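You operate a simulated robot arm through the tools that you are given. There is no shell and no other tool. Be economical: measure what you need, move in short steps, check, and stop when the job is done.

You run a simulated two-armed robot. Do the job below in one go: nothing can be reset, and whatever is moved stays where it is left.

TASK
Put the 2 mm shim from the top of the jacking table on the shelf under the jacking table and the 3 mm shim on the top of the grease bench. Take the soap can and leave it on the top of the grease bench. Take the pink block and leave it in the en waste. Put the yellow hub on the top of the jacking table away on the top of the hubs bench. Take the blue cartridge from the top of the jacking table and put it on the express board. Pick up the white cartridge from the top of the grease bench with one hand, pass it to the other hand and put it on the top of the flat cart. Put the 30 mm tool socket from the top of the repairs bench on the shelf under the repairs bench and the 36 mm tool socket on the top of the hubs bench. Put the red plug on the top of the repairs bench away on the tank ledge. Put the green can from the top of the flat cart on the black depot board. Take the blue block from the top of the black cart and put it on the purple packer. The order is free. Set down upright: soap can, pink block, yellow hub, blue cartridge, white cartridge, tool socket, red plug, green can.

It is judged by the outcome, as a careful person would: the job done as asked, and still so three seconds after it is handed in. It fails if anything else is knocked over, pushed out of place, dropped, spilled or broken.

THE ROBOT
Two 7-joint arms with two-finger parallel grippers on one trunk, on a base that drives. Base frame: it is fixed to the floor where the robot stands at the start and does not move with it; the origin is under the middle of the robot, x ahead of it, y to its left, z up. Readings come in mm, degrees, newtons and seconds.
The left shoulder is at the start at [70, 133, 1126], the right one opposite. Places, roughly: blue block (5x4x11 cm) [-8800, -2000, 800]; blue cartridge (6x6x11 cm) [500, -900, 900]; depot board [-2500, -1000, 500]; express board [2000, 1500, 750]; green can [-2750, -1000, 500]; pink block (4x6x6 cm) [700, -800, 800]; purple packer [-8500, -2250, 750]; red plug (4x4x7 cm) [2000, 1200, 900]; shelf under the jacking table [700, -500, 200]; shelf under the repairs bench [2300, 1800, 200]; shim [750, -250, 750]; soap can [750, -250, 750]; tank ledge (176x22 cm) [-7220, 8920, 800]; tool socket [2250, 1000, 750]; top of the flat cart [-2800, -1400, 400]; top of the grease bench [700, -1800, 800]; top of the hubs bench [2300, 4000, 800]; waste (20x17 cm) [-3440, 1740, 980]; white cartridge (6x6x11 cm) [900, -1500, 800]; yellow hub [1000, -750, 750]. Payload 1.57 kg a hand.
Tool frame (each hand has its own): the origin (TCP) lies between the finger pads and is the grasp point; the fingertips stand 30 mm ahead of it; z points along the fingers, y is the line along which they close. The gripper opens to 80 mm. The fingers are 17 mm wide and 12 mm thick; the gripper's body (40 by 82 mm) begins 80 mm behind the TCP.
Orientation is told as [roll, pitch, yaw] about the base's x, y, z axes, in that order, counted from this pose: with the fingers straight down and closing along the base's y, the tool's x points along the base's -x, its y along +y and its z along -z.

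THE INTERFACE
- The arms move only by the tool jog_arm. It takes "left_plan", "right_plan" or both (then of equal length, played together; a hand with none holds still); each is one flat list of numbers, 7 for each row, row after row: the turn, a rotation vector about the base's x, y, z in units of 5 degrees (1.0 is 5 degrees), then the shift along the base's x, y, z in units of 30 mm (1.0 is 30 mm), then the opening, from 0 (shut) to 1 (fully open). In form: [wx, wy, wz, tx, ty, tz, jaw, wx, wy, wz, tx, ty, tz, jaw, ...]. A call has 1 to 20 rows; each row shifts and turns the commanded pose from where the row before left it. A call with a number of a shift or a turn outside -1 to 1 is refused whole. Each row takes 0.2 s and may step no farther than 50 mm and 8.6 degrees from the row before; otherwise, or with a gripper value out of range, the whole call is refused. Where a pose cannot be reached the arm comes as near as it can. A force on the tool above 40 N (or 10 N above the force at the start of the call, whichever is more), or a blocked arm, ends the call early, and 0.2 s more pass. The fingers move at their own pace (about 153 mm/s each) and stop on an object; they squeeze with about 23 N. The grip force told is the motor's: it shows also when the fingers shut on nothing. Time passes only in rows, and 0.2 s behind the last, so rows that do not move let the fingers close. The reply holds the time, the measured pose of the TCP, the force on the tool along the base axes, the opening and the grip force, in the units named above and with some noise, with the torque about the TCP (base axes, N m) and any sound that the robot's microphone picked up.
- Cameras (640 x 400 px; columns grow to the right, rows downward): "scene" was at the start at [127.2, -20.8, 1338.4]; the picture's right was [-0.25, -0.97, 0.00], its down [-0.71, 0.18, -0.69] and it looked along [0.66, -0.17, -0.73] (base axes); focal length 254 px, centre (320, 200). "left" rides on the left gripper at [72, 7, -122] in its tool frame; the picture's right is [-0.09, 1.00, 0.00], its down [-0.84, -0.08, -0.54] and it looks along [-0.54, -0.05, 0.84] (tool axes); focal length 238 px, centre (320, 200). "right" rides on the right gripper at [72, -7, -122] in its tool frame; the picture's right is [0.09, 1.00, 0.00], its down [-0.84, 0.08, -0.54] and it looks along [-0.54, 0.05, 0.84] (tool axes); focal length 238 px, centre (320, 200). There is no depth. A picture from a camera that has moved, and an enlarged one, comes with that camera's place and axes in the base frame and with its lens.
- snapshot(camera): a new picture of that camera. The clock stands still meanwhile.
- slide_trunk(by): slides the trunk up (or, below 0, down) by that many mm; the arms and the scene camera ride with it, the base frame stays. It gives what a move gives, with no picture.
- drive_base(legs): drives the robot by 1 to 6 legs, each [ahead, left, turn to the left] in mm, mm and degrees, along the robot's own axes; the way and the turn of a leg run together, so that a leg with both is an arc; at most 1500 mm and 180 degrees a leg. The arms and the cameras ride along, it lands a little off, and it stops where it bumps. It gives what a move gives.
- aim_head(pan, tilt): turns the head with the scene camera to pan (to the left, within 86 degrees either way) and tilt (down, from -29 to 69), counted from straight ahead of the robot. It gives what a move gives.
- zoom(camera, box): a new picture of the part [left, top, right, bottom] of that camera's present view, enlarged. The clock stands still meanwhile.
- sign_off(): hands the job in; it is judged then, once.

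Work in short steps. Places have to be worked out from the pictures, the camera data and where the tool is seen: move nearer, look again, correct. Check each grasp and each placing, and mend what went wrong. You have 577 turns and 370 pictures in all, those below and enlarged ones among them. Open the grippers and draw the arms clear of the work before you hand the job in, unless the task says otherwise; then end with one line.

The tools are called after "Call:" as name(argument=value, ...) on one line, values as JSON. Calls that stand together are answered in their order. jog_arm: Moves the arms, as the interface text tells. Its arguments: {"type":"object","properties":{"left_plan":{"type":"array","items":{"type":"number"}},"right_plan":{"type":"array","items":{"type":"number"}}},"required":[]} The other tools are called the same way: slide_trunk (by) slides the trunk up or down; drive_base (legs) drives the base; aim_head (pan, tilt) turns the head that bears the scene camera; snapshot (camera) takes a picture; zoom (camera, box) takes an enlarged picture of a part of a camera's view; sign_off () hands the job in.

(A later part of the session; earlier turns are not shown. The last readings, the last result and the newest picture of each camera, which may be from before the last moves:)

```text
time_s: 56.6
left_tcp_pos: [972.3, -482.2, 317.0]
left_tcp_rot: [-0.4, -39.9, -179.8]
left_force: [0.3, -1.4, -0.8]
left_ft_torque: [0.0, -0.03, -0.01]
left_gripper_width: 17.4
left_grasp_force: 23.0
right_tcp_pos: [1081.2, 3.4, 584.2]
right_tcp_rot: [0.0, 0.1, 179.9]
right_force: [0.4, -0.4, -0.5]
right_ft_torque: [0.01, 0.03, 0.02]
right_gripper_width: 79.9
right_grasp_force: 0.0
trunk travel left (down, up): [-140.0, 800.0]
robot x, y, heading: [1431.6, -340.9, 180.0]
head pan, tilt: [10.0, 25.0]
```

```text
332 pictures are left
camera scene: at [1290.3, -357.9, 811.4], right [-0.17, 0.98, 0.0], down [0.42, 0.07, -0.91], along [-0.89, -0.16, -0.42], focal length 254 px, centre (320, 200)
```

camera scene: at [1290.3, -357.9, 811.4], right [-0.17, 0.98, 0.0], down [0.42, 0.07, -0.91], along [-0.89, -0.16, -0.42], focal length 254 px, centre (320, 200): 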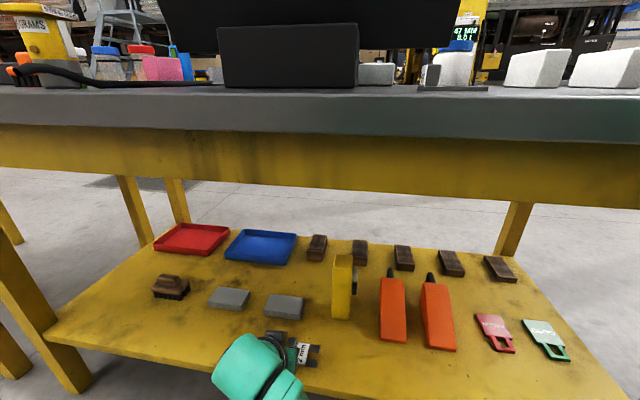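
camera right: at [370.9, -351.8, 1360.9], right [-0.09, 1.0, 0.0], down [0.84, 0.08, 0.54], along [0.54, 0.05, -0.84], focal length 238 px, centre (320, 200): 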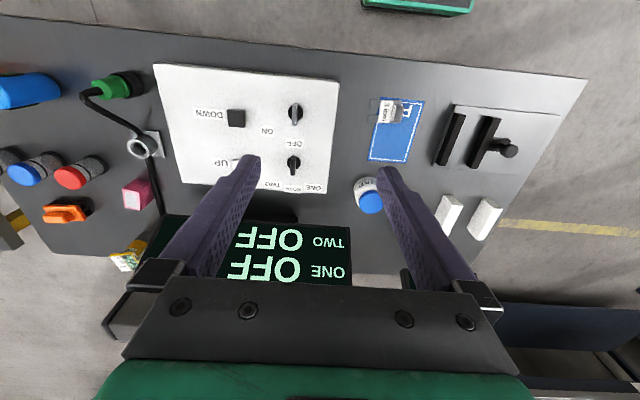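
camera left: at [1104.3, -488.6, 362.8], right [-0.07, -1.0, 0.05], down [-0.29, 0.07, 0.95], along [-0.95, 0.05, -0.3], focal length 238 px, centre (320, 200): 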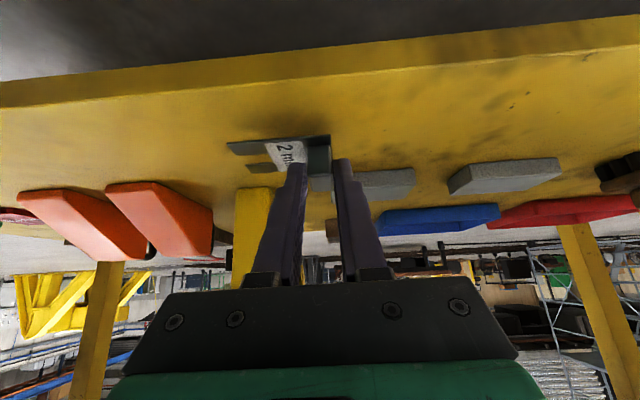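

Free area ahead. I extend 50 mm and lower in steps toward the shelf.

Call:
jog_arm(left_plan=[0, 0, 0, -0.85, 0, -0.3, 0, 0, 0, 0, -0.85, 0, -0.3, 0, 0, 0, 0, 0, 0, -0.8, 0, 0, 0, 0, 0, 0, -0.7, 0])

Call:
snapshot(camera="left")

```text
time_s: 57.5
left_tcp_pos: [916.2, -482.4, 281.2]
left_tcp_rot: [-0.6, -42.1, -179.6]
left_force: [-0.6, -0.3, 15.7]
left_ft_torque: [-0.04, 0.06, 0.06]
left_gripper_width: 17.8
left_grasp_force: 23.1
right_tcp_pos: [1081.2, 2.9, 584.4]
right_tcp_rot: [0.2, -0.2, 180.0]
right_force: [-0.9, 0.4, 0.5]
right_ft_torque: [-0.02, -0.01, -0.01]
right_gripper_width: 79.9
right_grasp_force: 0.0
trunk travel left (down, up): [-140.0, 800.0]
robot x, y, heading: [1431.7, -342.2, 179.7]
head pan, tilt: [10.0, 25.0]
stopped in row 4 (left hand): the force on the tool passed its limit (the readings are from after the stop); the commanded pose is now the measured one
```

```text
331 pictures are left
camera left: at [1050.7, -488.3, 322.2], right [-0.07, -1.0, 0.05], down [-0.26, 0.07, 0.96], along [-0.96, 0.05, -0.26], focal length 238 px, centre (320, 200)
```

left: 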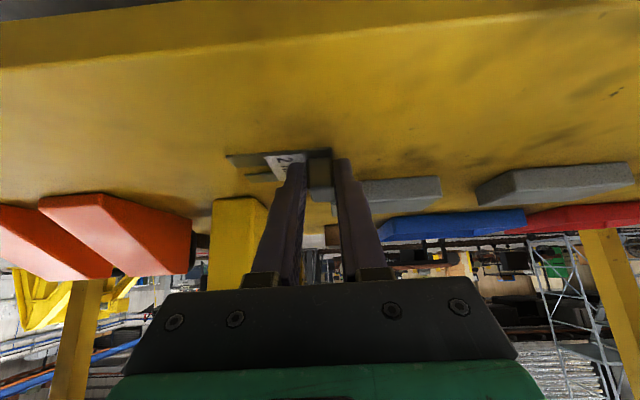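

Contact earlier than expected, so I check closely whether the shim rests on the shelf.

Call:
zoom(camera="left", box=[200, 110, 440, 240])

Call:
zoom(camera="scene", box=[180, 280, 400, 400])

```text
2.67 times, centred on (320, 175) of left
camera zoom: at [1050.7, -488.3, 322.2], right [-0.07, -1.0, 0.05], down [-0.26, 0.07, 0.96], along [-0.96, 0.05, -0.26], focal length 636 px, centre (320, 267)
```

zoom: 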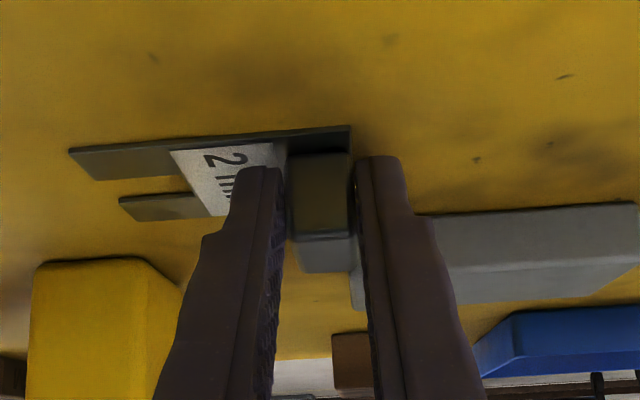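

```text
2.91 times, centred on (290, 340) of scene
camera zoom: at [1292.1, -357.4, 811.9], right [-0.17, 0.98, 0.0], down [0.41, 0.07, -0.91], along [-0.89, -0.16, -0.42], focal length 740 px, centre (407, -207)
```

zoom: 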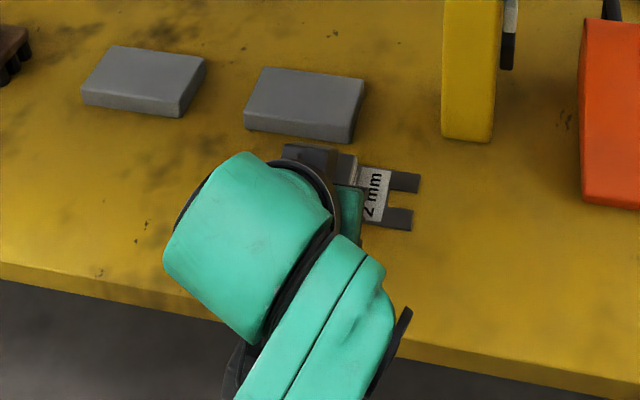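

The shim is on the shelf. I open the fingers moderately and check.

Call:
jog_arm(left_plan=[0, 0, 0, 0, 0, 0, 0.6, 0, 0, 0, 0, 0, 0, 0.6])

Call:
zoom(camera="left", box=[200, 110, 440, 240])

```text
time_s: 58.1
left_tcp_pos: [917.2, -481.8, 279.5]
left_tcp_rot: [-0.6, -42.0, -179.6]
left_force: [-6.5, -6.0, 23.7]
left_ft_torque: [0.43, 0.53, 0.27]
left_gripper_width: 42.7
left_grasp_force: 0.0
right_tcp_pos: [1080.9, 3.6, 585.0]
right_tcp_rot: [0.0, -0.2, 179.9]
right_force: [0.7, -0.5, 0.6]
right_ft_torque: [0.03, 0.0, 0.02]
right_gripper_width: 80.0
right_grasp_force: 0.0
trunk travel left (down, up): [-140.0, 800.0]
robot x, y, heading: [1434.7, -336.2, 179.8]
head pan, tilt: [10.0, 25.0]
```

```text
2.67 times, centred on (320, 175) of left
camera zoom: at [1050.8, -488.8, 322.0], right [-0.07, -1.0, 0.05], down [-0.26, 0.07, 0.96], along [-0.96, 0.05, -0.26], focal length 636 px, centre (320, 267)
```

zoom: 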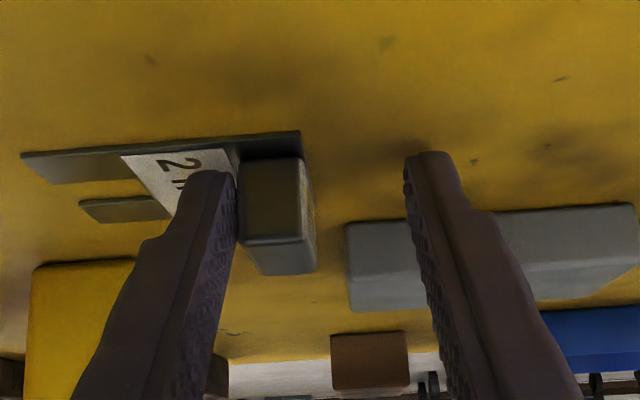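

The shim rests on the shelf (nudged by a finger). I raise the hand and back out.

Call:
jog_arm(left_plan=[0, 0, 0, 0.15, 0, 0.5, 0.6, 0, 0, 0, 0.5, 0, 1, 0.6, 0, 0, 0, 1, 0, 0.5, 0.6, 0, 0, 0, 1, 0, 0, 0.6])

Call:
snapshot(camera="left")

```text
time_s: 59.1
left_tcp_pos: [999.2, -480.7, 336.1]
left_tcp_rot: [-0.6, -41.4, -179.6]
left_force: [0.2, 0.2, 0.2]
left_ft_torque: [-0.01, -0.01, 0.03]
left_gripper_width: 48.1
left_grasp_force: 0.1
right_tcp_pos: [1081.0, 4.2, 584.2]
right_tcp_rot: [0.0, 0.0, 179.8]
right_force: [0.2, -0.2, -0.3]
right_ft_torque: [-0.01, 0.0, 0.01]
right_gripper_width: 79.9
right_grasp_force: 0.0
trunk travel left (down, up): [-140.0, 800.0]
robot x, y, heading: [1429.4, -342.6, 180.0]
head pan, tilt: [10.0, 25.0]
```

```text
327 pictures are left
camera left: at [1131.7, -488.0, 379.6], right [-0.07, -1.0, 0.05], down [-0.27, 0.07, 0.96], along [-0.96, 0.05, -0.27], focal length 238 px, centre (320, 200)
```

left: 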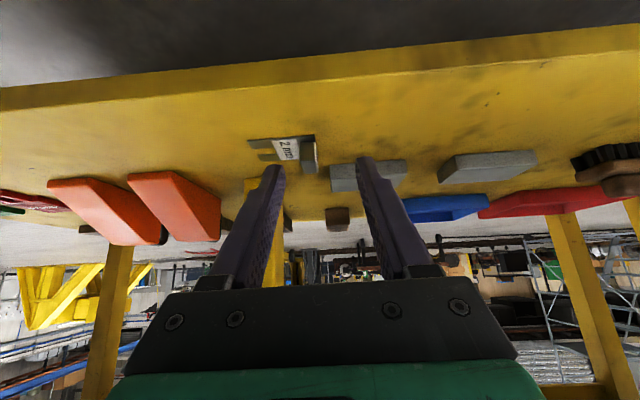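

2 mm shim done. I back out, raise the trunk, bring the left hand back to vertical, and shift to the yellow hub/pink block side.

Call:
drive_base(legs=[[-330, 0, 0], [0, 330, 0]])

Call:
slide_trunk(by=400)

Call:
slide_trunk(by=300)

Call:
jog_arm(left_plan=[0, -1, 0, 0, 0, 0.5, 1, 0, -1, 0, 0, 0, 0.5, 1, 0, -1, 0, 0, 0, 0.5, 1, 0, -1, 0, 0, 0, 0.5, 1, 0, -1, 0, 0, 0, 0.5, 1, 0, -1, 0, 0, 0, 0.5, 1, 0, -1, 0, 0, 0, 0, 1, 0, -1, 0, 0, 0, 0, 1])

Call:
aim_head(pan=0, tilt=40)

Call:
snapshot(camera="scene")

Call:
snapshot(camera="left")

```text
time_s: 63.0
left_tcp_pos: [1324.1, -814.2, 336.5]
left_tcp_rot: [-0.6, -41.4, -179.8]
left_force: [0.3, 0.4, -0.3]
left_ft_torque: [-0.01, -0.05, 0.05]
left_gripper_width: 47.8
left_grasp_force: 0.0
right_tcp_pos: [1406.4, -329.8, 584.2]
right_tcp_rot: [0.1, 0.1, 179.8]
right_force: [-0.1, 0.0, 0.0]
right_ft_torque: [-0.02, 0.02, 0.02]
right_gripper_width: 79.9
right_grasp_force: 0.1
trunk travel left (down, up): [-140.0, 800.0]
robot x, y, heading: [1759.8, -675.5, 179.7]
head pan, tilt: [10.0, 25.0]
```

```text
time_s: 66.9
left_tcp_pos: [1323.3, -814.9, 735.9]
left_tcp_rot: [-0.6, -41.4, -179.8]
left_force: [-1.3, -0.6, 0.5]
left_ft_torque: [0.05, 0.02, 0.01]
left_gripper_width: 47.9
left_grasp_force: 0.0
right_tcp_pos: [1406.6, -328.3, 984.3]
right_tcp_rot: [0.0, 0.0, 179.9]
right_force: [-0.5, 0.4, -0.1]
right_ft_torque: [0.02, -0.02, -0.01]
right_gripper_width: 79.8
right_grasp_force: 0.0
trunk travel left (down, up): [-540.0, 400.0]
robot x, y, heading: [1758.4, -677.6, 179.9]
head pan, tilt: [10.0, 25.0]
```

```text
time_s: 69.9
left_tcp_pos: [1324.0, -814.7, 1036.8]
left_tcp_rot: [-0.7, -41.4, -179.8]
left_force: [-0.3, 0.4, 0.4]
left_ft_torque: [0.02, -0.01, -0.01]
left_gripper_width: 48.3
left_grasp_force: 0.0
right_tcp_pos: [1407.2, -329.4, 1283.1]
right_tcp_rot: [0.0, 0.0, 179.8]
right_force: [0.6, 0.2, -0.1]
right_ft_torque: [0.01, -0.01, 0.0]
right_gripper_width: 79.7
right_grasp_force: 0.1
trunk travel left (down, up): [-840.0, 100.0]
robot x, y, heading: [1758.9, -674.7, 179.9]
head pan, tilt: [10.0, 25.0]
```

```text
time_s: 70.7
left_tcp_pos: [1319.9, -876.7, 1057.1]
left_tcp_rot: [13.5, -24.7, 177.1]
left_force: [-0.5, -0.2, -0.9]
left_ft_torque: [0.0, 0.04, 0.0]
left_gripper_width: 80.1
left_grasp_force: 0.1
left hand out of reach, approached as far as the arm can: row 3, 4
right_tcp_pos: [1407.5, -331.6, 1285.7]
right_tcp_rot: [0.0, 0.0, 179.8]
right_force: [0.4, 0.1, 0.0]
right_ft_torque: [0.02, 0.0, -0.02]
right_gripper_width: 80.1
right_grasp_force: 0.0
trunk travel left (down, up): [-840.0, 100.0]
robot x, y, heading: [1758.3, -675.0, 179.7]
head pan, tilt: [10.0, 25.0]
stopped in row 4 (left hand): the arm was blocked; the commanded pose is now the measured one
```

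```text
time_s: 71.5
left_tcp_pos: [1322.0, -874.6, 1057.8]
left_tcp_rot: [13.4, -24.9, 176.9]
left_force: [0.1, -0.5, -0.1]
left_ft_torque: [0.0, 0.0, 0.03]
left_gripper_width: 80.1
left_grasp_force: 0.0
right_tcp_pos: [1407.4, -329.1, 1284.9]
right_tcp_rot: [0.0, 0.0, 179.8]
right_force: [0.4, 0.0, -0.3]
right_ft_torque: [0.04, 0.0, 0.01]
right_gripper_width: 79.9
right_grasp_force: 0.0
trunk travel left (down, up): [-840.0, 100.0]
robot x, y, heading: [1761.9, -674.8, 179.9]
head pan, tilt: [0.0, 40.0]
```

```text
326 pictures are left
camera scene: at [1622.3, -675.6, 1488.2], right [0.0, 1.0, 0.0], down [0.64, 0.0, -0.77], along [-0.77, 0.0, -0.64], focal length 254 px, centre (320, 200)
```

scene: 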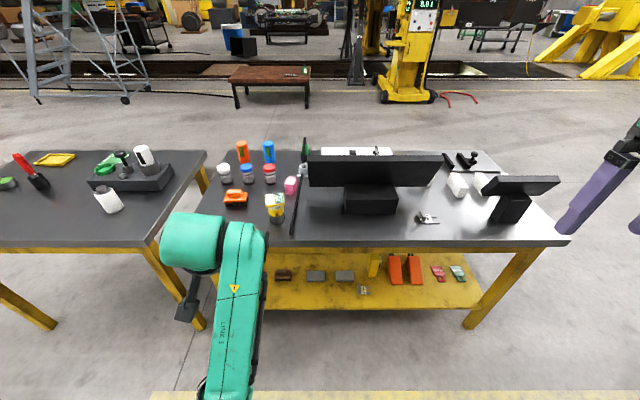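

```text
325 pictures are left
camera left: at [1436.9, -859.4, 1136.0], right [-0.04, -0.97, 0.25], down [-0.53, 0.23, 0.81], along [-0.84, -0.1, -0.53], focal length 238 px, centre (320, 200)
```

left: 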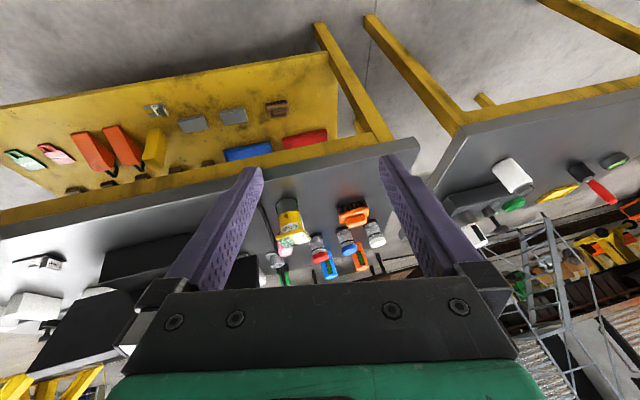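

The left elbow was folded too tightly. I extend the hand forward while straightening it.

Call:
jog_arm(left_plan=[0, 0, 0, -1, 0.2, 0.2, 1, 0, 0, 0, -1, 0.2, 0.2, 1, 0.536, -1, 0, -0.8, 0.3, 0, 1, 0.536, -1, 0, -0.8, 0.3, 0, 1, 0.536, -1, 0, -0.8, 0.3, 0, 1, 0.536, -1, 0, -0.3, 0.3, 0, 1, 0.536, -0.95, 0, 0, 0.3, 0, 1])

Call:
snapshot(camera="left")

```text
time_s: 73.1
left_tcp_pos: [1180.5, -818.4, 1069.2]
left_tcp_rot: [-1.0, -0.2, -179.9]
left_force: [1.4, -0.3, -0.6]
left_ft_torque: [-0.01, -0.01, 0.03]
left_gripper_width: 80.0
left_grasp_force: 0.0
right_tcp_pos: [1406.4, -330.3, 1283.5]
right_tcp_rot: [-0.1, -0.1, 179.8]
right_force: [-0.1, -0.8, -0.5]
right_ft_torque: [-0.02, 0.01, -0.02]
right_gripper_width: 79.9
right_grasp_force: 0.2
trunk travel left (down, up): [-840.0, 100.0]
robot x, y, heading: [1760.1, -673.3, 180.1]
head pan, tilt: [0.0, 40.0]
```

```text
324 pictures are left
camera left: at [1251.1, -826.1, 1190.4], right [-0.09, -1.0, -0.02], down [-0.84, 0.07, 0.55], along [-0.54, 0.06, -0.84], focal length 238 px, centre (320, 200)
```

left: 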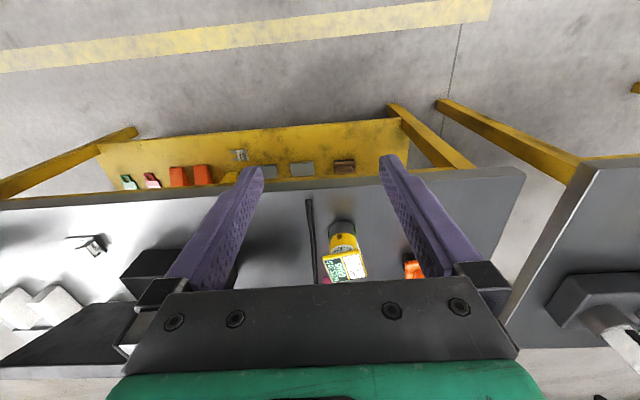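

The hub is near (928,-840). I drive closer and look again.

Call:
drive_base(legs=[[170, 0, 0]])

Call:
snapshot(camera="left")

Call:
snapshot(camera="scene")

```text
time_s: 74.6
left_tcp_pos: [1013.4, -817.0, 1072.0]
left_tcp_rot: [-0.9, -0.4, -179.8]
left_force: [1.4, 0.3, 0.2]
left_ft_torque: [0.02, 0.0, -0.02]
left_gripper_width: 80.1
left_grasp_force: 0.0
right_tcp_pos: [1241.9, -330.2, 1285.4]
right_tcp_rot: [0.1, -0.2, 179.9]
right_force: [-0.9, 0.0, -0.4]
right_ft_torque: [0.03, 0.0, 0.01]
right_gripper_width: 79.8
right_grasp_force: 0.0
trunk travel left (down, up): [-840.0, 100.0]
robot x, y, heading: [1590.6, -673.5, 179.7]
head pan, tilt: [0.0, 40.0]
```

```text
323 pictures are left
camera left: at [1085.7, -825.9, 1192.1], right [-0.09, -1.0, -0.01], down [-0.83, 0.07, 0.55], along [-0.55, 0.06, -0.84], focal length 238 px, centre (320, 200)
```

left: 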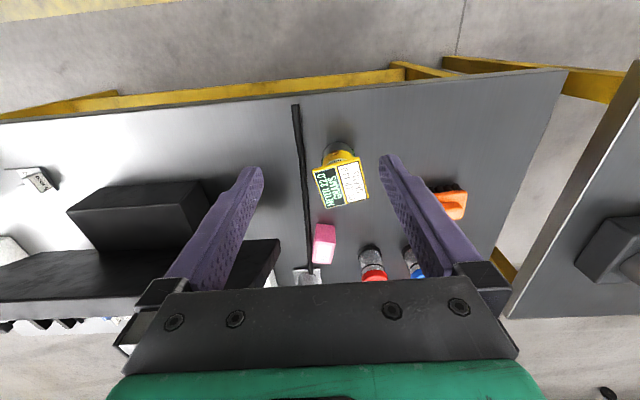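

```text
322 pictures are left
camera scene: at [1457.2, -675.2, 1488.6], right [0.0, 1.0, 0.0], down [0.64, 0.0, -0.77], along [-0.77, 0.0, -0.64], focal length 254 px, centre (320, 200)
```

scene: 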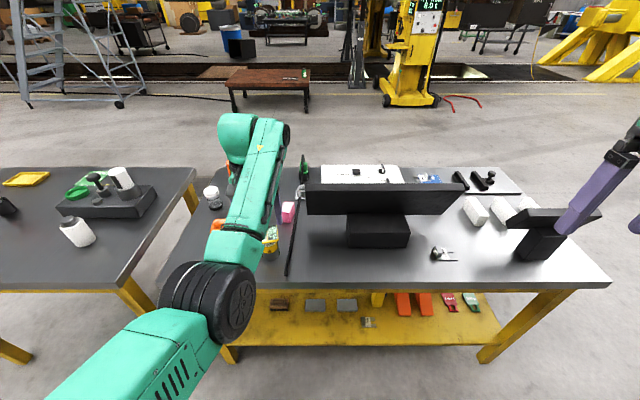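

Call:
zoom(camera="left", box=[290, 130, 400, 210])

```text
5.00 times, centred on (345, 170) of left
camera zoom: at [1085.7, -825.9, 1192.1], right [-0.09, -1.0, -0.01], down [-0.83, 0.07, 0.55], along [-0.55, 0.06, -0.84], focal length 1192 px, centre (195, 350)
```

zoom: 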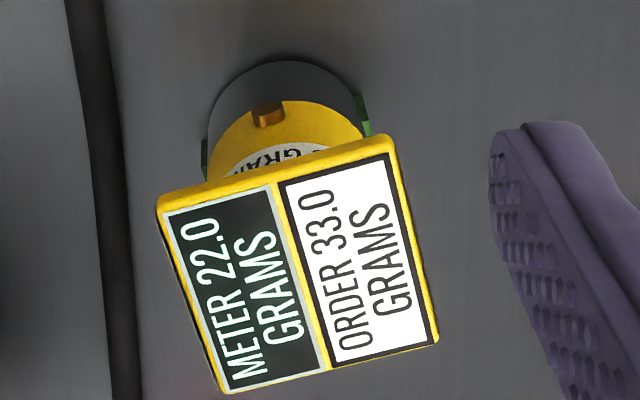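

Call:
zoom(camera="scene", box=[180, 170, 320, 290])

Call:
snapshot(camera="right")

```text
3.33 times, centred on (250, 230) of scene
camera zoom: at [1457.2, -675.2, 1488.6], right [0.0, 1.0, 0.0], down [0.64, 0.0, -0.77], along [-0.77, 0.0, -0.64], focal length 848 px, centre (553, 100)
```

zoom: 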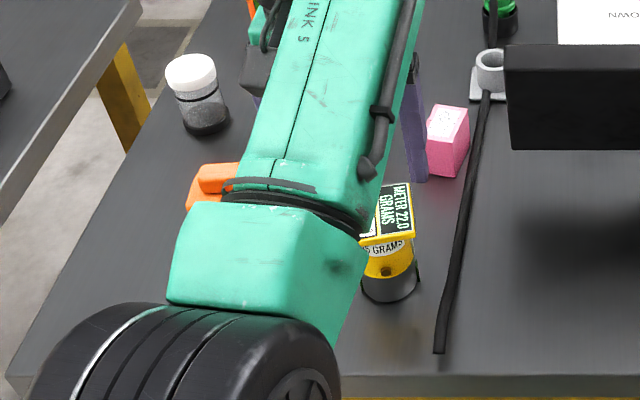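

```text
319 pictures are left
camera right: at [1314.9, -323.2, 1406.1], right [0.09, -1.0, 0.0], down [-0.83, -0.07, 0.55], along [-0.54, -0.05, -0.84], focal length 238 px, centre (320, 200)
```

right: 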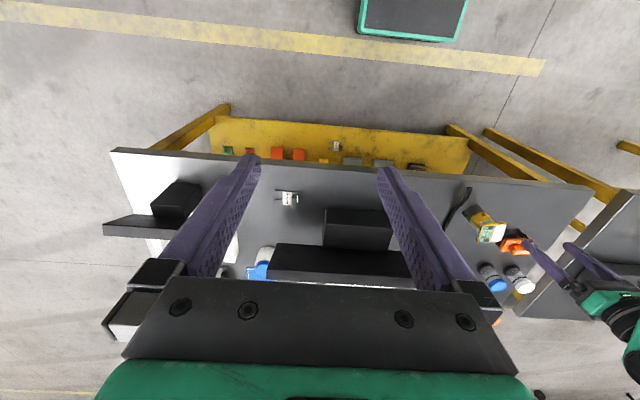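

The hub (display-like plate on top, ~z 935) centres near (935,-836), turned about +9°. I align the hand, pull back a little, and drive in above it.

Call:
jog_arm(left_plan=[0, 0, 0.6, 0.9, -0.2, -0.4, 1, 0, 0, 0.6, 0.9, -0.2, -0.4, 1, 0, 0, 0.6, 0.9, -0.2, -0.4, 1])

Call:
drive_base(legs=[[157, 0, 0]])

Call:
snapshot(camera="left")

```text
time_s: 75.4
left_tcp_pos: [1062.7, -853.1, 1022.5]
left_tcp_rot: [-0.4, -1.2, -169.9]
left_force: [0.4, 0.0, -0.4]
left_ft_torque: [0.02, 0.01, -0.02]
left_gripper_width: 79.8
left_grasp_force: 0.1
left hand out of reach, approached as far as the arm can: row 2, 3
right_tcp_pos: [1237.4, -331.6, 1284.2]
right_tcp_rot: [-0.2, -0.1, 179.8]
right_force: [0.4, -0.2, -0.8]
right_ft_torque: [-0.02, 0.0, 0.0]
right_gripper_width: 80.0
right_grasp_force: 0.1
trunk travel left (down, up): [-840.0, 100.0]
robot x, y, heading: [1588.8, -674.9, 180.1]
head pan, tilt: [0.0, 40.0]
```

```text
time_s: 76.8
left_tcp_pos: [910.2, -851.0, 1018.9]
left_tcp_rot: [-0.1, -0.9, -170.0]
left_force: [0.4, -0.1, -0.5]
left_ft_torque: [0.0, 0.02, -0.02]
left_gripper_width: 80.0
left_grasp_force: 0.1
right_tcp_pos: [1084.3, -328.6, 1284.6]
right_tcp_rot: [0.1, -0.2, 179.9]
right_force: [0.1, -0.4, -0.2]
right_ft_torque: [-0.02, 0.04, -0.01]
right_gripper_width: 80.0
right_grasp_force: 0.1
trunk travel left (down, up): [-840.0, 100.0]
robot x, y, heading: [1430.4, -675.3, 179.9]
head pan, tilt: [0.0, 40.0]
```

```text
318 pictures are left
camera left: at [982.9, -844.8, 1139.8], right [0.08, -1.0, 0.0], down [-0.83, -0.07, 0.56], along [-0.55, -0.05, -0.83], focal length 238 px, centre (320, 200)
```

left: 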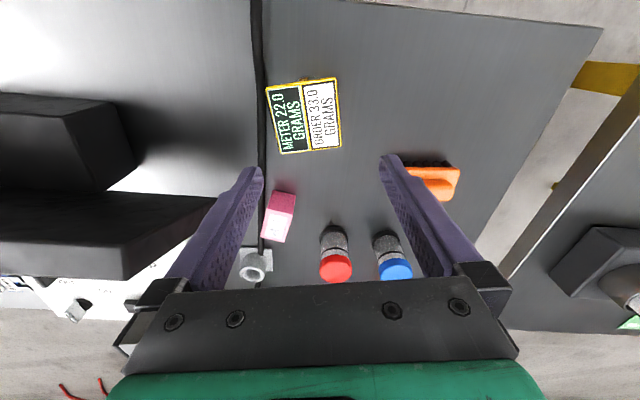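

I correct laterally by driving: back 22 mm and 15 mm to the robot's right.

Call:
drive_base(legs=[[-22, -15, 0]])

Call:
jog_arm(left_plan=[0, 0, 0, 0, 0, -0.4, 1])

Call:
snapshot(camera="left")

```text
time_s: 77.6
left_tcp_pos: [924.7, -842.2, 1015.7]
left_tcp_rot: [0.1, -0.5, -169.7]
left_force: [-0.1, -0.1, -0.4]
left_ft_torque: [0.02, -0.04, 0.03]
left_gripper_width: 80.1
left_grasp_force: 0.1
right_tcp_pos: [1098.0, -317.3, 1283.3]
right_tcp_rot: [-0.1, 0.4, 179.7]
right_force: [0.3, 0.1, 0.3]
right_ft_torque: [0.06, -0.07, 0.02]
right_gripper_width: 79.8
right_grasp_force: 0.0
trunk travel left (down, up): [-840.0, 100.0]
robot x, y, heading: [1455.9, -660.1, 179.9]
head pan, tilt: [0.0, 40.0]
```

```text
time_s: 78.0
left_tcp_pos: [930.9, -841.6, 1009.0]
left_tcp_rot: [0.2, -1.1, -169.6]
left_force: [0.6, 0.4, 0.6]
left_ft_torque: [-0.05, 0.02, -0.02]
left_gripper_width: 80.0
left_grasp_force: 0.0
right_tcp_pos: [1105.4, -313.1, 1284.8]
right_tcp_rot: [0.1, -0.2, 179.8]
right_force: [0.6, 0.1, 1.0]
right_ft_torque: [-0.02, 0.01, 0.01]
right_gripper_width: 79.8
right_grasp_force: 0.1
trunk travel left (down, up): [-840.0, 100.0]
robot x, y, heading: [1454.8, -660.0, 179.8]
head pan, tilt: [0.0, 40.0]
```

```text
317 pictures are left
camera left: at [1003.5, -832.7, 1128.3], right [0.09, -1.0, 0.01], down [-0.83, -0.07, 0.56], along [-0.55, -0.05, -0.83], focal length 238 px, centre (320, 200)
```

left: 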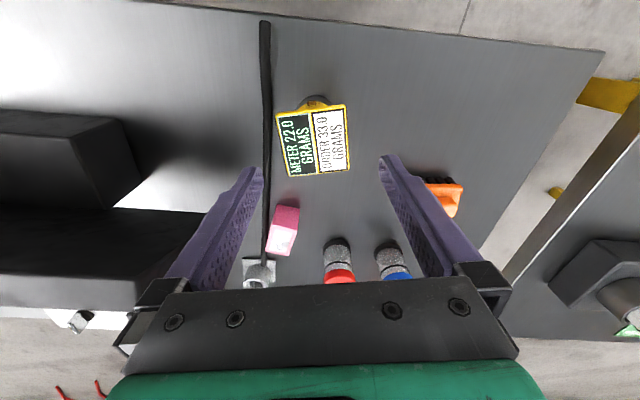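

Plate centre (931,-834); hand at (931,-841). I shift 7 mm in y and descend partway.

Call:
jog_arm(left_plan=[0, 0, 0, 0, 0.24, 0, 1, 0, 0, 0, 0, 0, -0.7, 1])

Call:
snapshot(camera="left")

```text
time_s: 78.6
left_tcp_pos: [927.0, -837.1, 989.2]
left_tcp_rot: [0.4, -1.5, -169.3]
left_force: [-0.7, 0.1, -0.6]
left_ft_torque: [-0.01, 0.0, 0.0]
left_gripper_width: 79.8
left_grasp_force: 0.1
right_tcp_pos: [1102.7, -313.6, 1284.0]
right_tcp_rot: [0.1, -0.1, 179.8]
right_force: [-0.8, 0.4, 0.7]
right_ft_torque: [0.01, -0.05, 0.02]
right_gripper_width: 79.8
right_grasp_force: 0.1
trunk travel left (down, up): [-840.0, 100.0]
robot x, y, heading: [1456.6, -659.2, 180.0]
head pan, tilt: [0.0, 40.0]
```

```text
316 pictures are left
camera left: at [1000.4, -829.6, 1108.9], right [0.1, -1.0, 0.01], down [-0.82, -0.07, 0.56], along [-0.56, -0.06, -0.83], focal length 238 px, centre (320, 200)
```

left: 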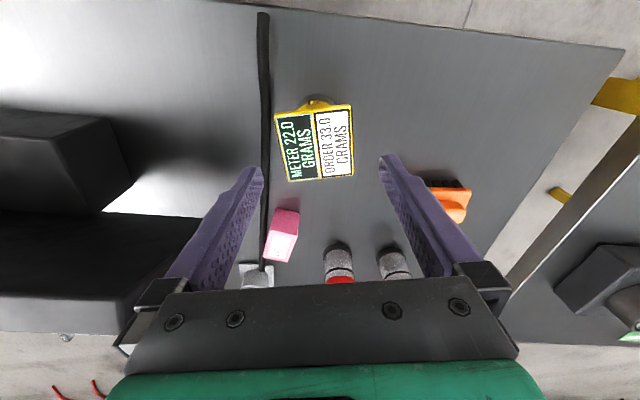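

Another 5 mm in y, then lower with the trunk.

Call:
jog_arm(left_plan=[0, 0, 0, 0.1, 0.17, 0, 1, 0, 0, 0, 0, 0, 0, 1])

Call:
slide_trunk(by=-25)

Call:
snapshot(camera="left")

```text
time_s: 79.2
left_tcp_pos: [928.4, -839.9, 991.2]
left_tcp_rot: [0.9, -1.7, -168.7]
left_force: [-0.6, 0.8, -0.8]
left_ft_torque: [-0.02, 0.02, 0.0]
left_gripper_width: 80.2
left_grasp_force: 0.0
right_tcp_pos: [1101.4, -314.2, 1283.8]
right_tcp_rot: [0.0, 0.1, 179.8]
right_force: [0.0, 0.1, 0.1]
right_ft_torque: [0.0, 0.0, 0.01]
right_gripper_width: 80.2
right_grasp_force: 0.0
trunk travel left (down, up): [-840.0, 100.0]
robot x, y, heading: [1453.6, -659.1, 179.8]
head pan, tilt: [0.0, 40.0]
```

```text
time_s: 79.9
left_tcp_pos: [930.4, -839.4, 964.2]
left_tcp_rot: [1.1, -1.5, -168.9]
left_force: [0.2, 0.6, 0.0]
left_ft_torque: [-0.04, 0.02, 0.03]
left_gripper_width: 80.0
left_grasp_force: 0.0
right_tcp_pos: [1103.7, -313.3, 1259.3]
right_tcp_rot: [0.0, 0.0, 179.8]
right_force: [0.6, -0.4, -0.8]
right_ft_torque: [0.01, 0.01, 0.0]
right_gripper_width: 79.8
right_grasp_force: 0.0
trunk travel left (down, up): [-815.0, 125.0]
robot x, y, heading: [1452.3, -659.6, 180.0]
head pan, tilt: [0.0, 40.0]
```

```text
315 pictures are left
camera left: at [1002.7, -829.3, 1083.2], right [0.1, -0.99, 0.02], down [-0.82, -0.07, 0.56], along [-0.56, -0.08, -0.83], focal length 238 px, centre (320, 200)
```

left: 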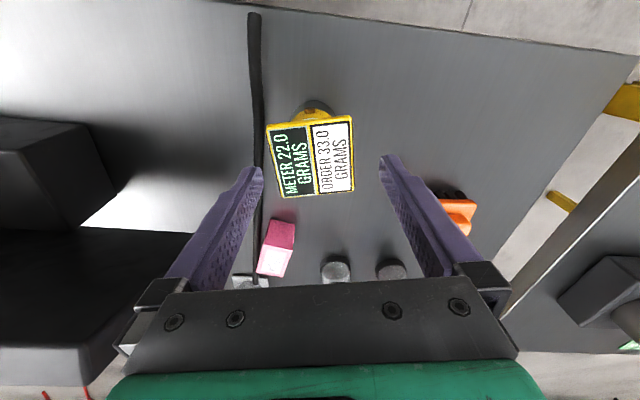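

The arm is at a joint limit here, so I use the base for the 7 mm correction.

Call:
drive_base(legs=[[0, -7, 0]])

Call:
snapshot(camera="left")

```text
time_s: 80.6
left_tcp_pos: [931.4, -833.9, 962.9]
left_tcp_rot: [1.1, -1.4, -168.8]
left_force: [-0.5, -0.4, -0.4]
left_ft_torque: [0.02, 0.02, 0.02]
left_gripper_width: 80.1
left_grasp_force: 0.0
right_tcp_pos: [1103.5, -309.7, 1259.8]
right_tcp_rot: [-0.1, -0.2, 179.9]
right_force: [0.1, -1.0, 0.2]
right_ft_torque: [0.03, -0.03, 0.0]
right_gripper_width: 80.0
right_grasp_force: 0.1
trunk travel left (down, up): [-815.0, 125.0]
robot x, y, heading: [1452.6, -651.4, 180.2]
head pan, tilt: [0.0, 40.0]
```

```text
314 pictures are left
camera left: at [1003.5, -824.2, 1081.9], right [0.1, -0.99, 0.02], down [-0.82, -0.07, 0.56], along [-0.56, -0.08, -0.83], focal length 238 px, centre (320, 200)
```

left: 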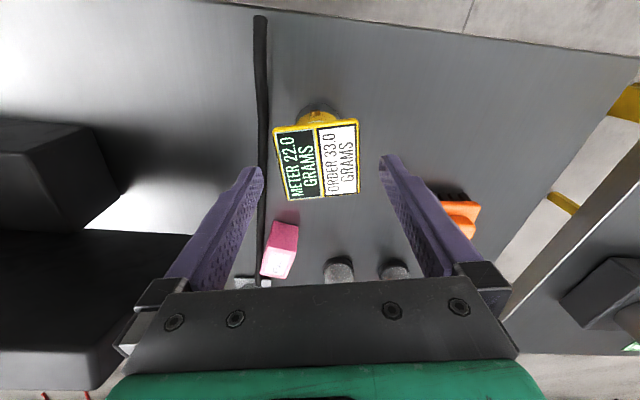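

Plate lies between the fingers. I lower 65 mm and look.

Call:
slide_trunk(by=-65)

Call:
snapshot(camera="left")

```text
time_s: 81.7
left_tcp_pos: [930.5, -836.2, 896.9]
left_tcp_rot: [1.5, -1.5, -168.6]
left_force: [0.7, -0.6, -0.1]
left_ft_torque: [0.02, 0.03, 0.02]
left_gripper_width: 80.0
left_grasp_force: 0.1
right_tcp_pos: [1103.8, -307.2, 1194.2]
right_tcp_rot: [0.0, -0.1, 179.8]
right_force: [0.1, 0.5, 0.3]
right_ft_torque: [0.0, 0.02, -0.03]
right_gripper_width: 79.8
right_grasp_force: 0.0
trunk travel left (down, up): [-750.0, 190.0]
robot x, y, heading: [1452.9, -652.9, 180.0]
head pan, tilt: [0.0, 40.0]
```

```text
313 pictures are left
camera left: at [1003.2, -824.6, 1017.4], right [0.11, -0.99, 0.03], down [-0.82, -0.07, 0.56], along [-0.56, -0.08, -0.83], focal length 238 px, centre (320, 200)
```

left: 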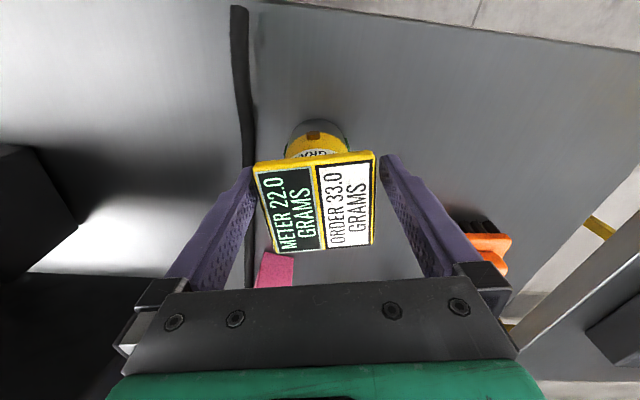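

Call:
slide_trunk(by=-12)

Call:
jog_arm(left_plan=[0, 0, 0, 0, 0, 0, 0.7, 0, 0, 0, 0, 0, 0, 0, 0, 0, 0, 0, 0, 0, 0])

Call:
snapshot(camera="left")

```text
time_s: 82.3
left_tcp_pos: [930.6, -836.5, 886.1]
left_tcp_rot: [1.4, -1.4, -168.6]
left_force: [-0.3, -0.8, -1.3]
left_ft_torque: [-0.02, -0.01, -0.02]
left_gripper_width: 80.0
left_grasp_force: 0.0
right_tcp_pos: [1102.9, -307.1, 1183.0]
right_tcp_rot: [0.0, 0.0, 179.7]
right_force: [-0.7, 0.1, 0.0]
right_ft_torque: [0.0, -0.01, -0.02]
right_gripper_width: 79.8
right_grasp_force: 0.1
trunk travel left (down, up): [-738.0, 202.0]
robot x, y, heading: [1455.0, -649.3, 179.9]
head pan, tilt: [0.0, 40.0]
```

```text
time_s: 83.1
left_tcp_pos: [931.4, -836.1, 885.6]
left_tcp_rot: [1.4, -1.5, -168.6]
left_force: [0.3, -0.1, 2.0]
left_ft_torque: [-0.16, 0.04, -0.02]
left_gripper_width: 66.0
left_grasp_force: 22.6
right_tcp_pos: [1104.1, -306.9, 1182.5]
right_tcp_rot: [0.0, -0.2, 179.9]
right_force: [0.0, -0.2, 0.4]
right_ft_torque: [0.0, 0.02, -0.02]
right_gripper_width: 79.6
right_grasp_force: 0.1
trunk travel left (down, up): [-738.0, 202.0]
robot x, y, heading: [1453.6, -655.1, 179.8]
head pan, tilt: [0.0, 40.0]
```

```text
312 pictures are left
camera left: at [1003.6, -824.5, 1005.3], right [0.11, -0.99, 0.03], down [-0.82, -0.07, 0.56], along [-0.56, -0.08, -0.83], focal length 238 px, centre (320, 200)
```

left: 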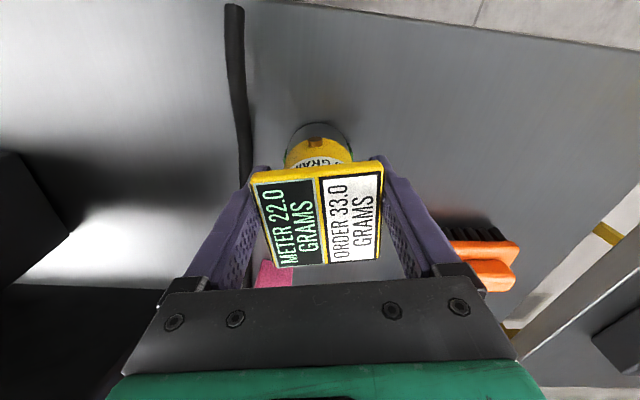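

Closed on the top plate (66 mm). I lift slowly and check.

Call:
slide_trunk(by=30)

Call:
snapshot(camera="left")

```text
time_s: 83.8
left_tcp_pos: [930.4, -836.8, 915.2]
left_tcp_rot: [1.4, -1.3, -168.7]
left_force: [0.6, 0.2, -6.6]
left_ft_torque: [0.03, -0.06, 0.03]
left_gripper_width: 66.4
left_grasp_force: 23.0
right_tcp_pos: [1102.4, -307.4, 1212.5]
right_tcp_rot: [0.1, -0.1, 179.7]
right_force: [0.5, 0.0, -0.2]
right_ft_torque: [0.01, -0.01, 0.0]
right_gripper_width: 80.1
right_grasp_force: 0.0
trunk travel left (down, up): [-768.0, 172.0]
robot x, y, heading: [1451.0, -651.7, 179.9]
head pan, tilt: [0.0, 40.0]
```

```text
311 pictures are left
camera left: at [1002.3, -824.9, 1034.4], right [0.11, -0.99, 0.03], down [-0.83, -0.07, 0.56], along [-0.55, -0.08, -0.83], focal length 238 px, centre (320, 200)
```

left: 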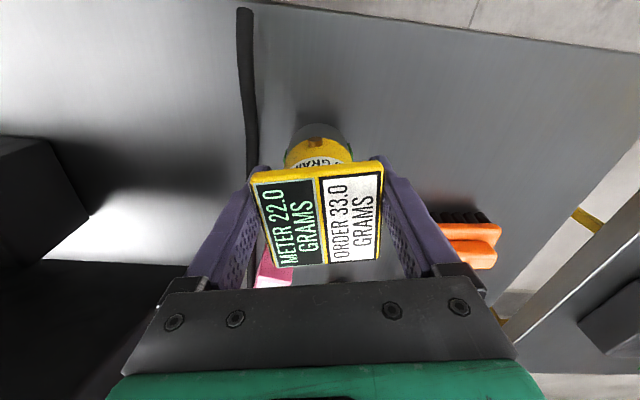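

Lifted cleanly (6.6 N). With the hub in the left hand I drive round the north end to the front side for the blue cartridge.

Call:
slide_trunk(by=80)

Call:
drive_base(legs=[[-250, 0, 0], [0, -1450, 0], [1500, 0, 0], [350, 0, 0], [0, 0, 180]])

Call:
aim_head(pan=-45, tilt=25)

Call:
snapshot(camera="scene")

Call:
snapshot(camera="left")

```text
time_s: 85.0
left_tcp_pos: [929.6, -836.0, 994.7]
left_tcp_rot: [1.4, -1.4, -168.6]
left_force: [-0.9, -1.1, -6.5]
left_ft_torque: [0.03, -0.03, 0.02]
left_gripper_width: 66.0
left_grasp_force: 23.4
right_tcp_pos: [1101.7, -307.2, 1292.0]
right_tcp_rot: [0.0, 0.0, 179.8]
right_force: [0.1, 0.7, -0.4]
right_ft_torque: [0.0, -0.01, 0.03]
right_gripper_width: 80.0
right_grasp_force: 0.0
trunk travel left (down, up): [-848.0, 92.0]
robot x, y, heading: [1454.7, -655.1, 179.8]
head pan, tilt: [0.0, 40.0]
```

```text
time_s: 93.6
left_tcp_pos: [1165.0, 621.9, 994.9]
left_tcp_rot: [1.5, -1.4, -172.7]
left_force: [-0.1, 0.1, -5.6]
left_ft_torque: [0.04, -0.09, 0.0]
left_gripper_width: 65.9
left_grasp_force: 22.7
right_tcp_pos: [1376.6, 1138.1, 1292.5]
right_tcp_rot: [0.1, 0.1, 175.5]
right_force: [1.2, -0.1, -0.4]
right_ft_torque: [-0.02, 0.05, -0.02]
right_gripper_width: 79.9
right_grasp_force: 0.0
trunk travel left (down, up): [-848.0, 92.0]
robot x, y, heading: [1702.0, 769.9, 175.5]
head pan, tilt: [0.0, 40.0]
stopped in leg 2: the robot was blocked; the commanded pose is now the measured one
```

```text
time_s: 94.7
left_tcp_pos: [1164.0, 621.4, 995.1]
left_tcp_rot: [1.5, -1.4, -172.7]
left_force: [1.0, -1.0, -5.1]
left_ft_torque: [-0.01, -0.03, -0.01]
left_gripper_width: 65.7
left_grasp_force: 22.9
right_tcp_pos: [1376.3, 1136.4, 1292.6]
right_tcp_rot: [0.0, 0.0, 175.6]
right_force: [0.4, -0.6, -0.8]
right_ft_torque: [0.01, -0.04, 0.0]
right_gripper_width: 79.8
right_grasp_force: 0.1
trunk travel left (down, up): [-848.0, 92.0]
robot x, y, heading: [1701.0, 765.1, 175.7]
head pan, tilt: [-45.0, 25.0]
```

```text
310 pictures are left
camera scene: at [1589.7, 839.9, 1519.3], right [0.76, 0.65, 0.0], down [0.28, -0.32, -0.91], along [-0.59, 0.69, -0.42], focal length 254 px, centre (320, 200)
```

scene: 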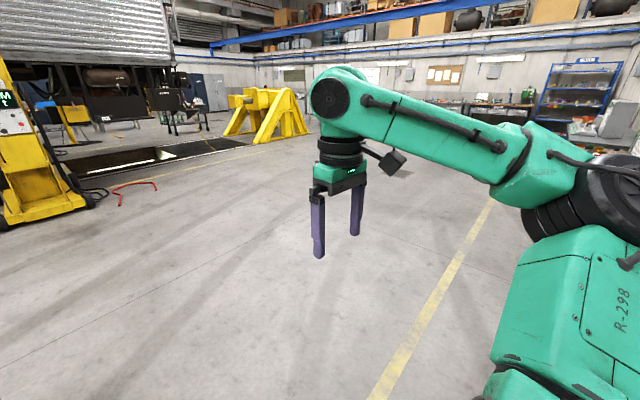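

```text
309 pictures are left
camera left: at [1238.2, 627.3, 1114.3], right [0.04, -1.0, 0.03], down [-0.83, -0.01, 0.56], along [-0.56, -0.04, -0.83], focal length 238 px, centre (320, 200)
```

left: 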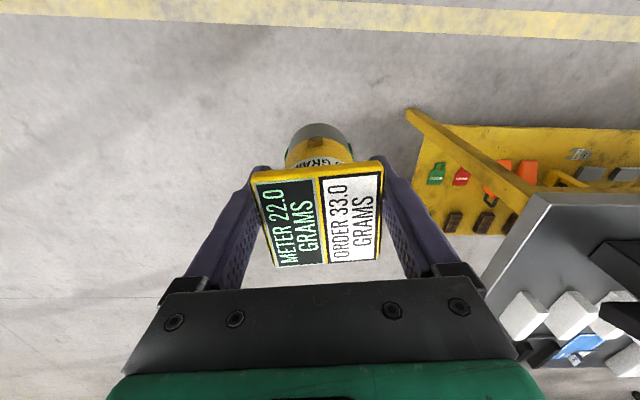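

The base was blocked: probably the repairs bench is nearer than I thought. I back off slightly and look at it.

Call:
drive_base(legs=[[100, 60, 0]])

Call:
aim_head(pan=-86, tilt=55)

Call:
snapshot(camera="scene")

```text
time_s: 96.0
left_tcp_pos: [1062.3, 571.2, 996.1]
left_tcp_rot: [1.4, -1.5, -172.7]
left_force: [0.5, -0.1, -5.5]
left_ft_torque: [-0.02, 0.0, -0.03]
left_gripper_width: 65.7
left_grasp_force: 22.9
right_tcp_pos: [1275.5, 1087.0, 1292.5]
right_tcp_rot: [0.0, 0.0, 175.6]
right_force: [0.4, -0.5, 0.9]
right_ft_torque: [0.0, 0.03, -0.01]
right_gripper_width: 79.9
right_grasp_force: 0.1
trunk travel left (down, up): [-848.0, 92.0]
robot x, y, heading: [1599.1, 717.3, 175.9]
head pan, tilt: [-45.0, 25.0]
```

```text
time_s: 97.0
left_tcp_pos: [1060.6, 570.0, 994.8]
left_tcp_rot: [1.5, -1.4, -172.8]
left_force: [-0.4, -0.1, -7.1]
left_ft_torque: [-0.01, -0.06, -0.01]
left_gripper_width: 65.8
left_grasp_force: 23.2
right_tcp_pos: [1273.7, 1087.2, 1292.2]
right_tcp_rot: [0.0, 0.0, 175.5]
right_force: [-0.3, -0.4, -0.4]
right_ft_torque: [-0.01, -0.01, 0.01]
right_gripper_width: 80.3
right_grasp_force: 0.0
trunk travel left (down, up): [-848.0, 92.0]
robot x, y, heading: [1595.6, 714.8, 175.3]
head pan, tilt: [-85.9, 55.0]
```

```text
308 pictures are left
camera scene: at [1546.8, 791.5, 1475.5], right [1.0, -0.01, 0.0], down [0.0, -0.82, -0.57], along [0.0, 0.57, -0.82], focal length 254 px, centre (320, 200)
```

scene: 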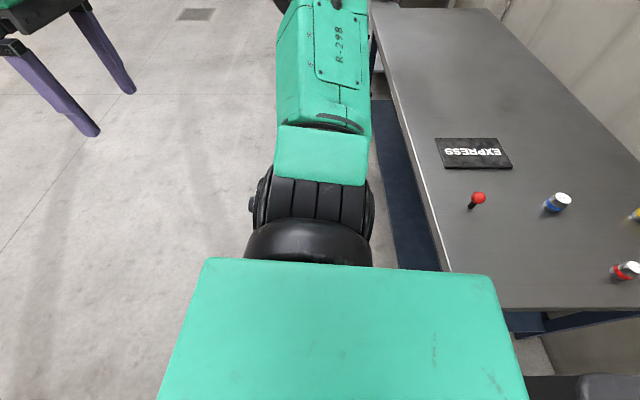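

Base half-size is about 260 mm; it only touched the bench corner and items still stand. I continue round to the front side.

Call:
drive_base(legs=[[0, 0, 4.5], [1500, 0, 0], [300, 0, 0], [0, 0, 180], [0, -1400, 0]])

Call:
aim_head(pan=-20, tilt=40)

Call:
snapshot(camera="scene")

Call:
snapshot(camera="right")

```text
time_s: 120.5
left_tcp_pos: [345.3, -492.1, 993.9]
left_tcp_rot: [1.5, -1.5, 11.9]
left_force: [0.9, -0.2, -5.3]
left_ft_torque: [0.0, 0.11, -0.02]
left_gripper_width: 65.7
left_grasp_force: 22.3
right_tcp_pos: [177.4, -1023.4, 1292.7]
right_tcp_rot: [0.0, 0.0, 0.3]
right_force: [0.0, 0.8, 0.0]
right_ft_torque: [-0.03, -0.02, -0.01]
right_gripper_width: 80.2
right_grasp_force: 0.1
trunk travel left (down, up): [-848.0, 92.0]
robot x, y, heading: [-178.6, -681.2, 0.3]
head pan, tilt: [-85.9, 55.0]
```

```text
time_s: 121.8
left_tcp_pos: [344.6, -492.1, 994.5]
left_tcp_rot: [1.5, -1.4, 11.9]
left_force: [-1.0, -0.2, -6.3]
left_ft_torque: [-0.03, 0.07, 0.03]
left_gripper_width: 66.0
left_grasp_force: 22.5
right_tcp_pos: [177.9, -1025.0, 1292.1]
right_tcp_rot: [0.0, 0.0, 0.1]
right_force: [0.4, 0.1, -0.2]
right_ft_torque: [-0.02, 0.0, -0.02]
right_gripper_width: 80.3
right_grasp_force: 0.0
trunk travel left (down, up): [-848.0, 92.0]
robot x, y, heading: [-178.1, -681.8, 0.3]
head pan, tilt: [-20.0, 40.0]
```

```text
307 pictures are left
camera scene: at [-45.9, -711.6, 1496.0], right [-0.34, -0.94, 0.0], down [-0.61, 0.22, -0.77], along [0.72, -0.26, -0.64], focal length 254 px, centre (320, 200)
```

scene: 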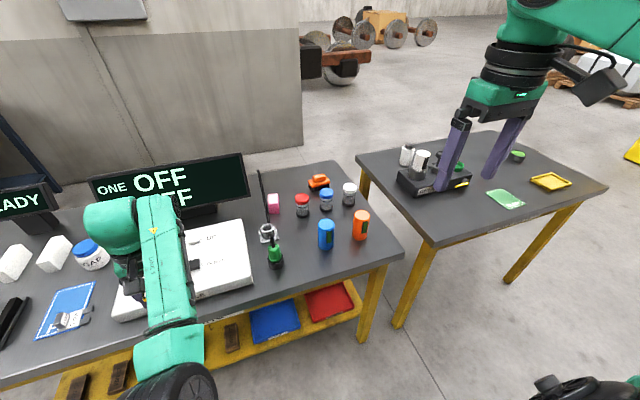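

```text
306 pictures are left
camera right: at [106.3, -1032.0, 1413.1], right [-0.1, 1.0, 0.0], down [0.84, 0.08, 0.54], along [0.54, 0.05, -0.84], focal length 238 px, centre (320, 200)
```

right: 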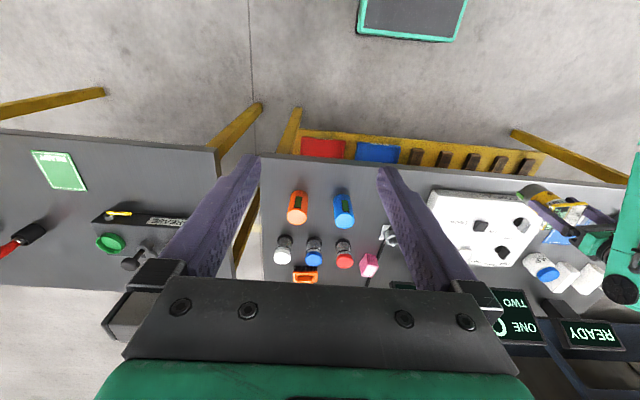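

Call:
zoom(camera="right", box=[280, 180, 400, 255])

Call:
zoom(camera="scene", box=[250, 180, 410, 280])

```text
5.33 times, centred on (340, 218) of right
camera zoom: at [106.3, -1032.0, 1413.1], right [-0.1, 1.0, 0.0], down [0.84, 0.08, 0.54], along [0.54, 0.05, -0.84], focal length 1271 px, centre (213, 107)
```

zoom: 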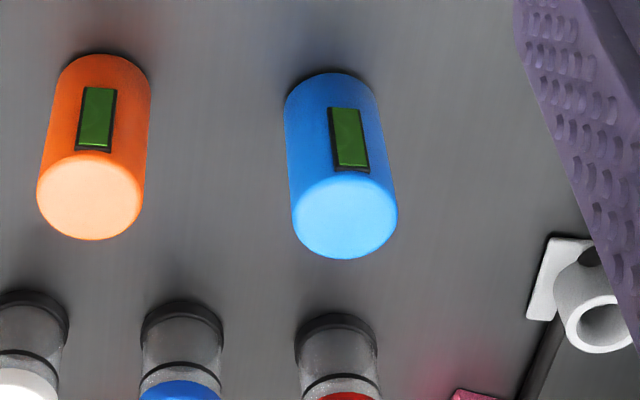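

```text
4.00 times, centred on (330, 230) of scene
camera zoom: at [-45.9, -711.6, 1496.0], right [-0.34, -0.94, 0.0], down [-0.61, 0.22, -0.77], along [0.72, -0.26, -0.64], focal length 1018 px, centre (280, 80)
```

zoom: 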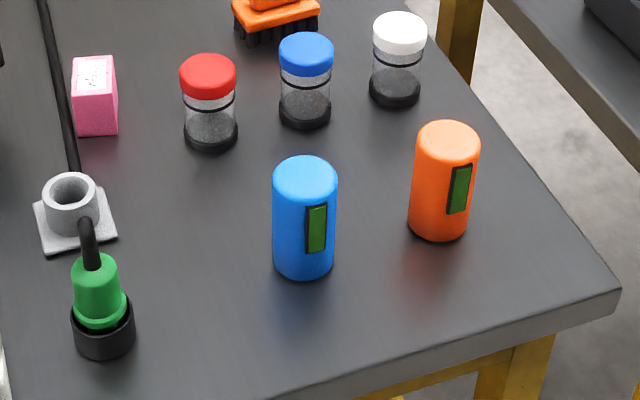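

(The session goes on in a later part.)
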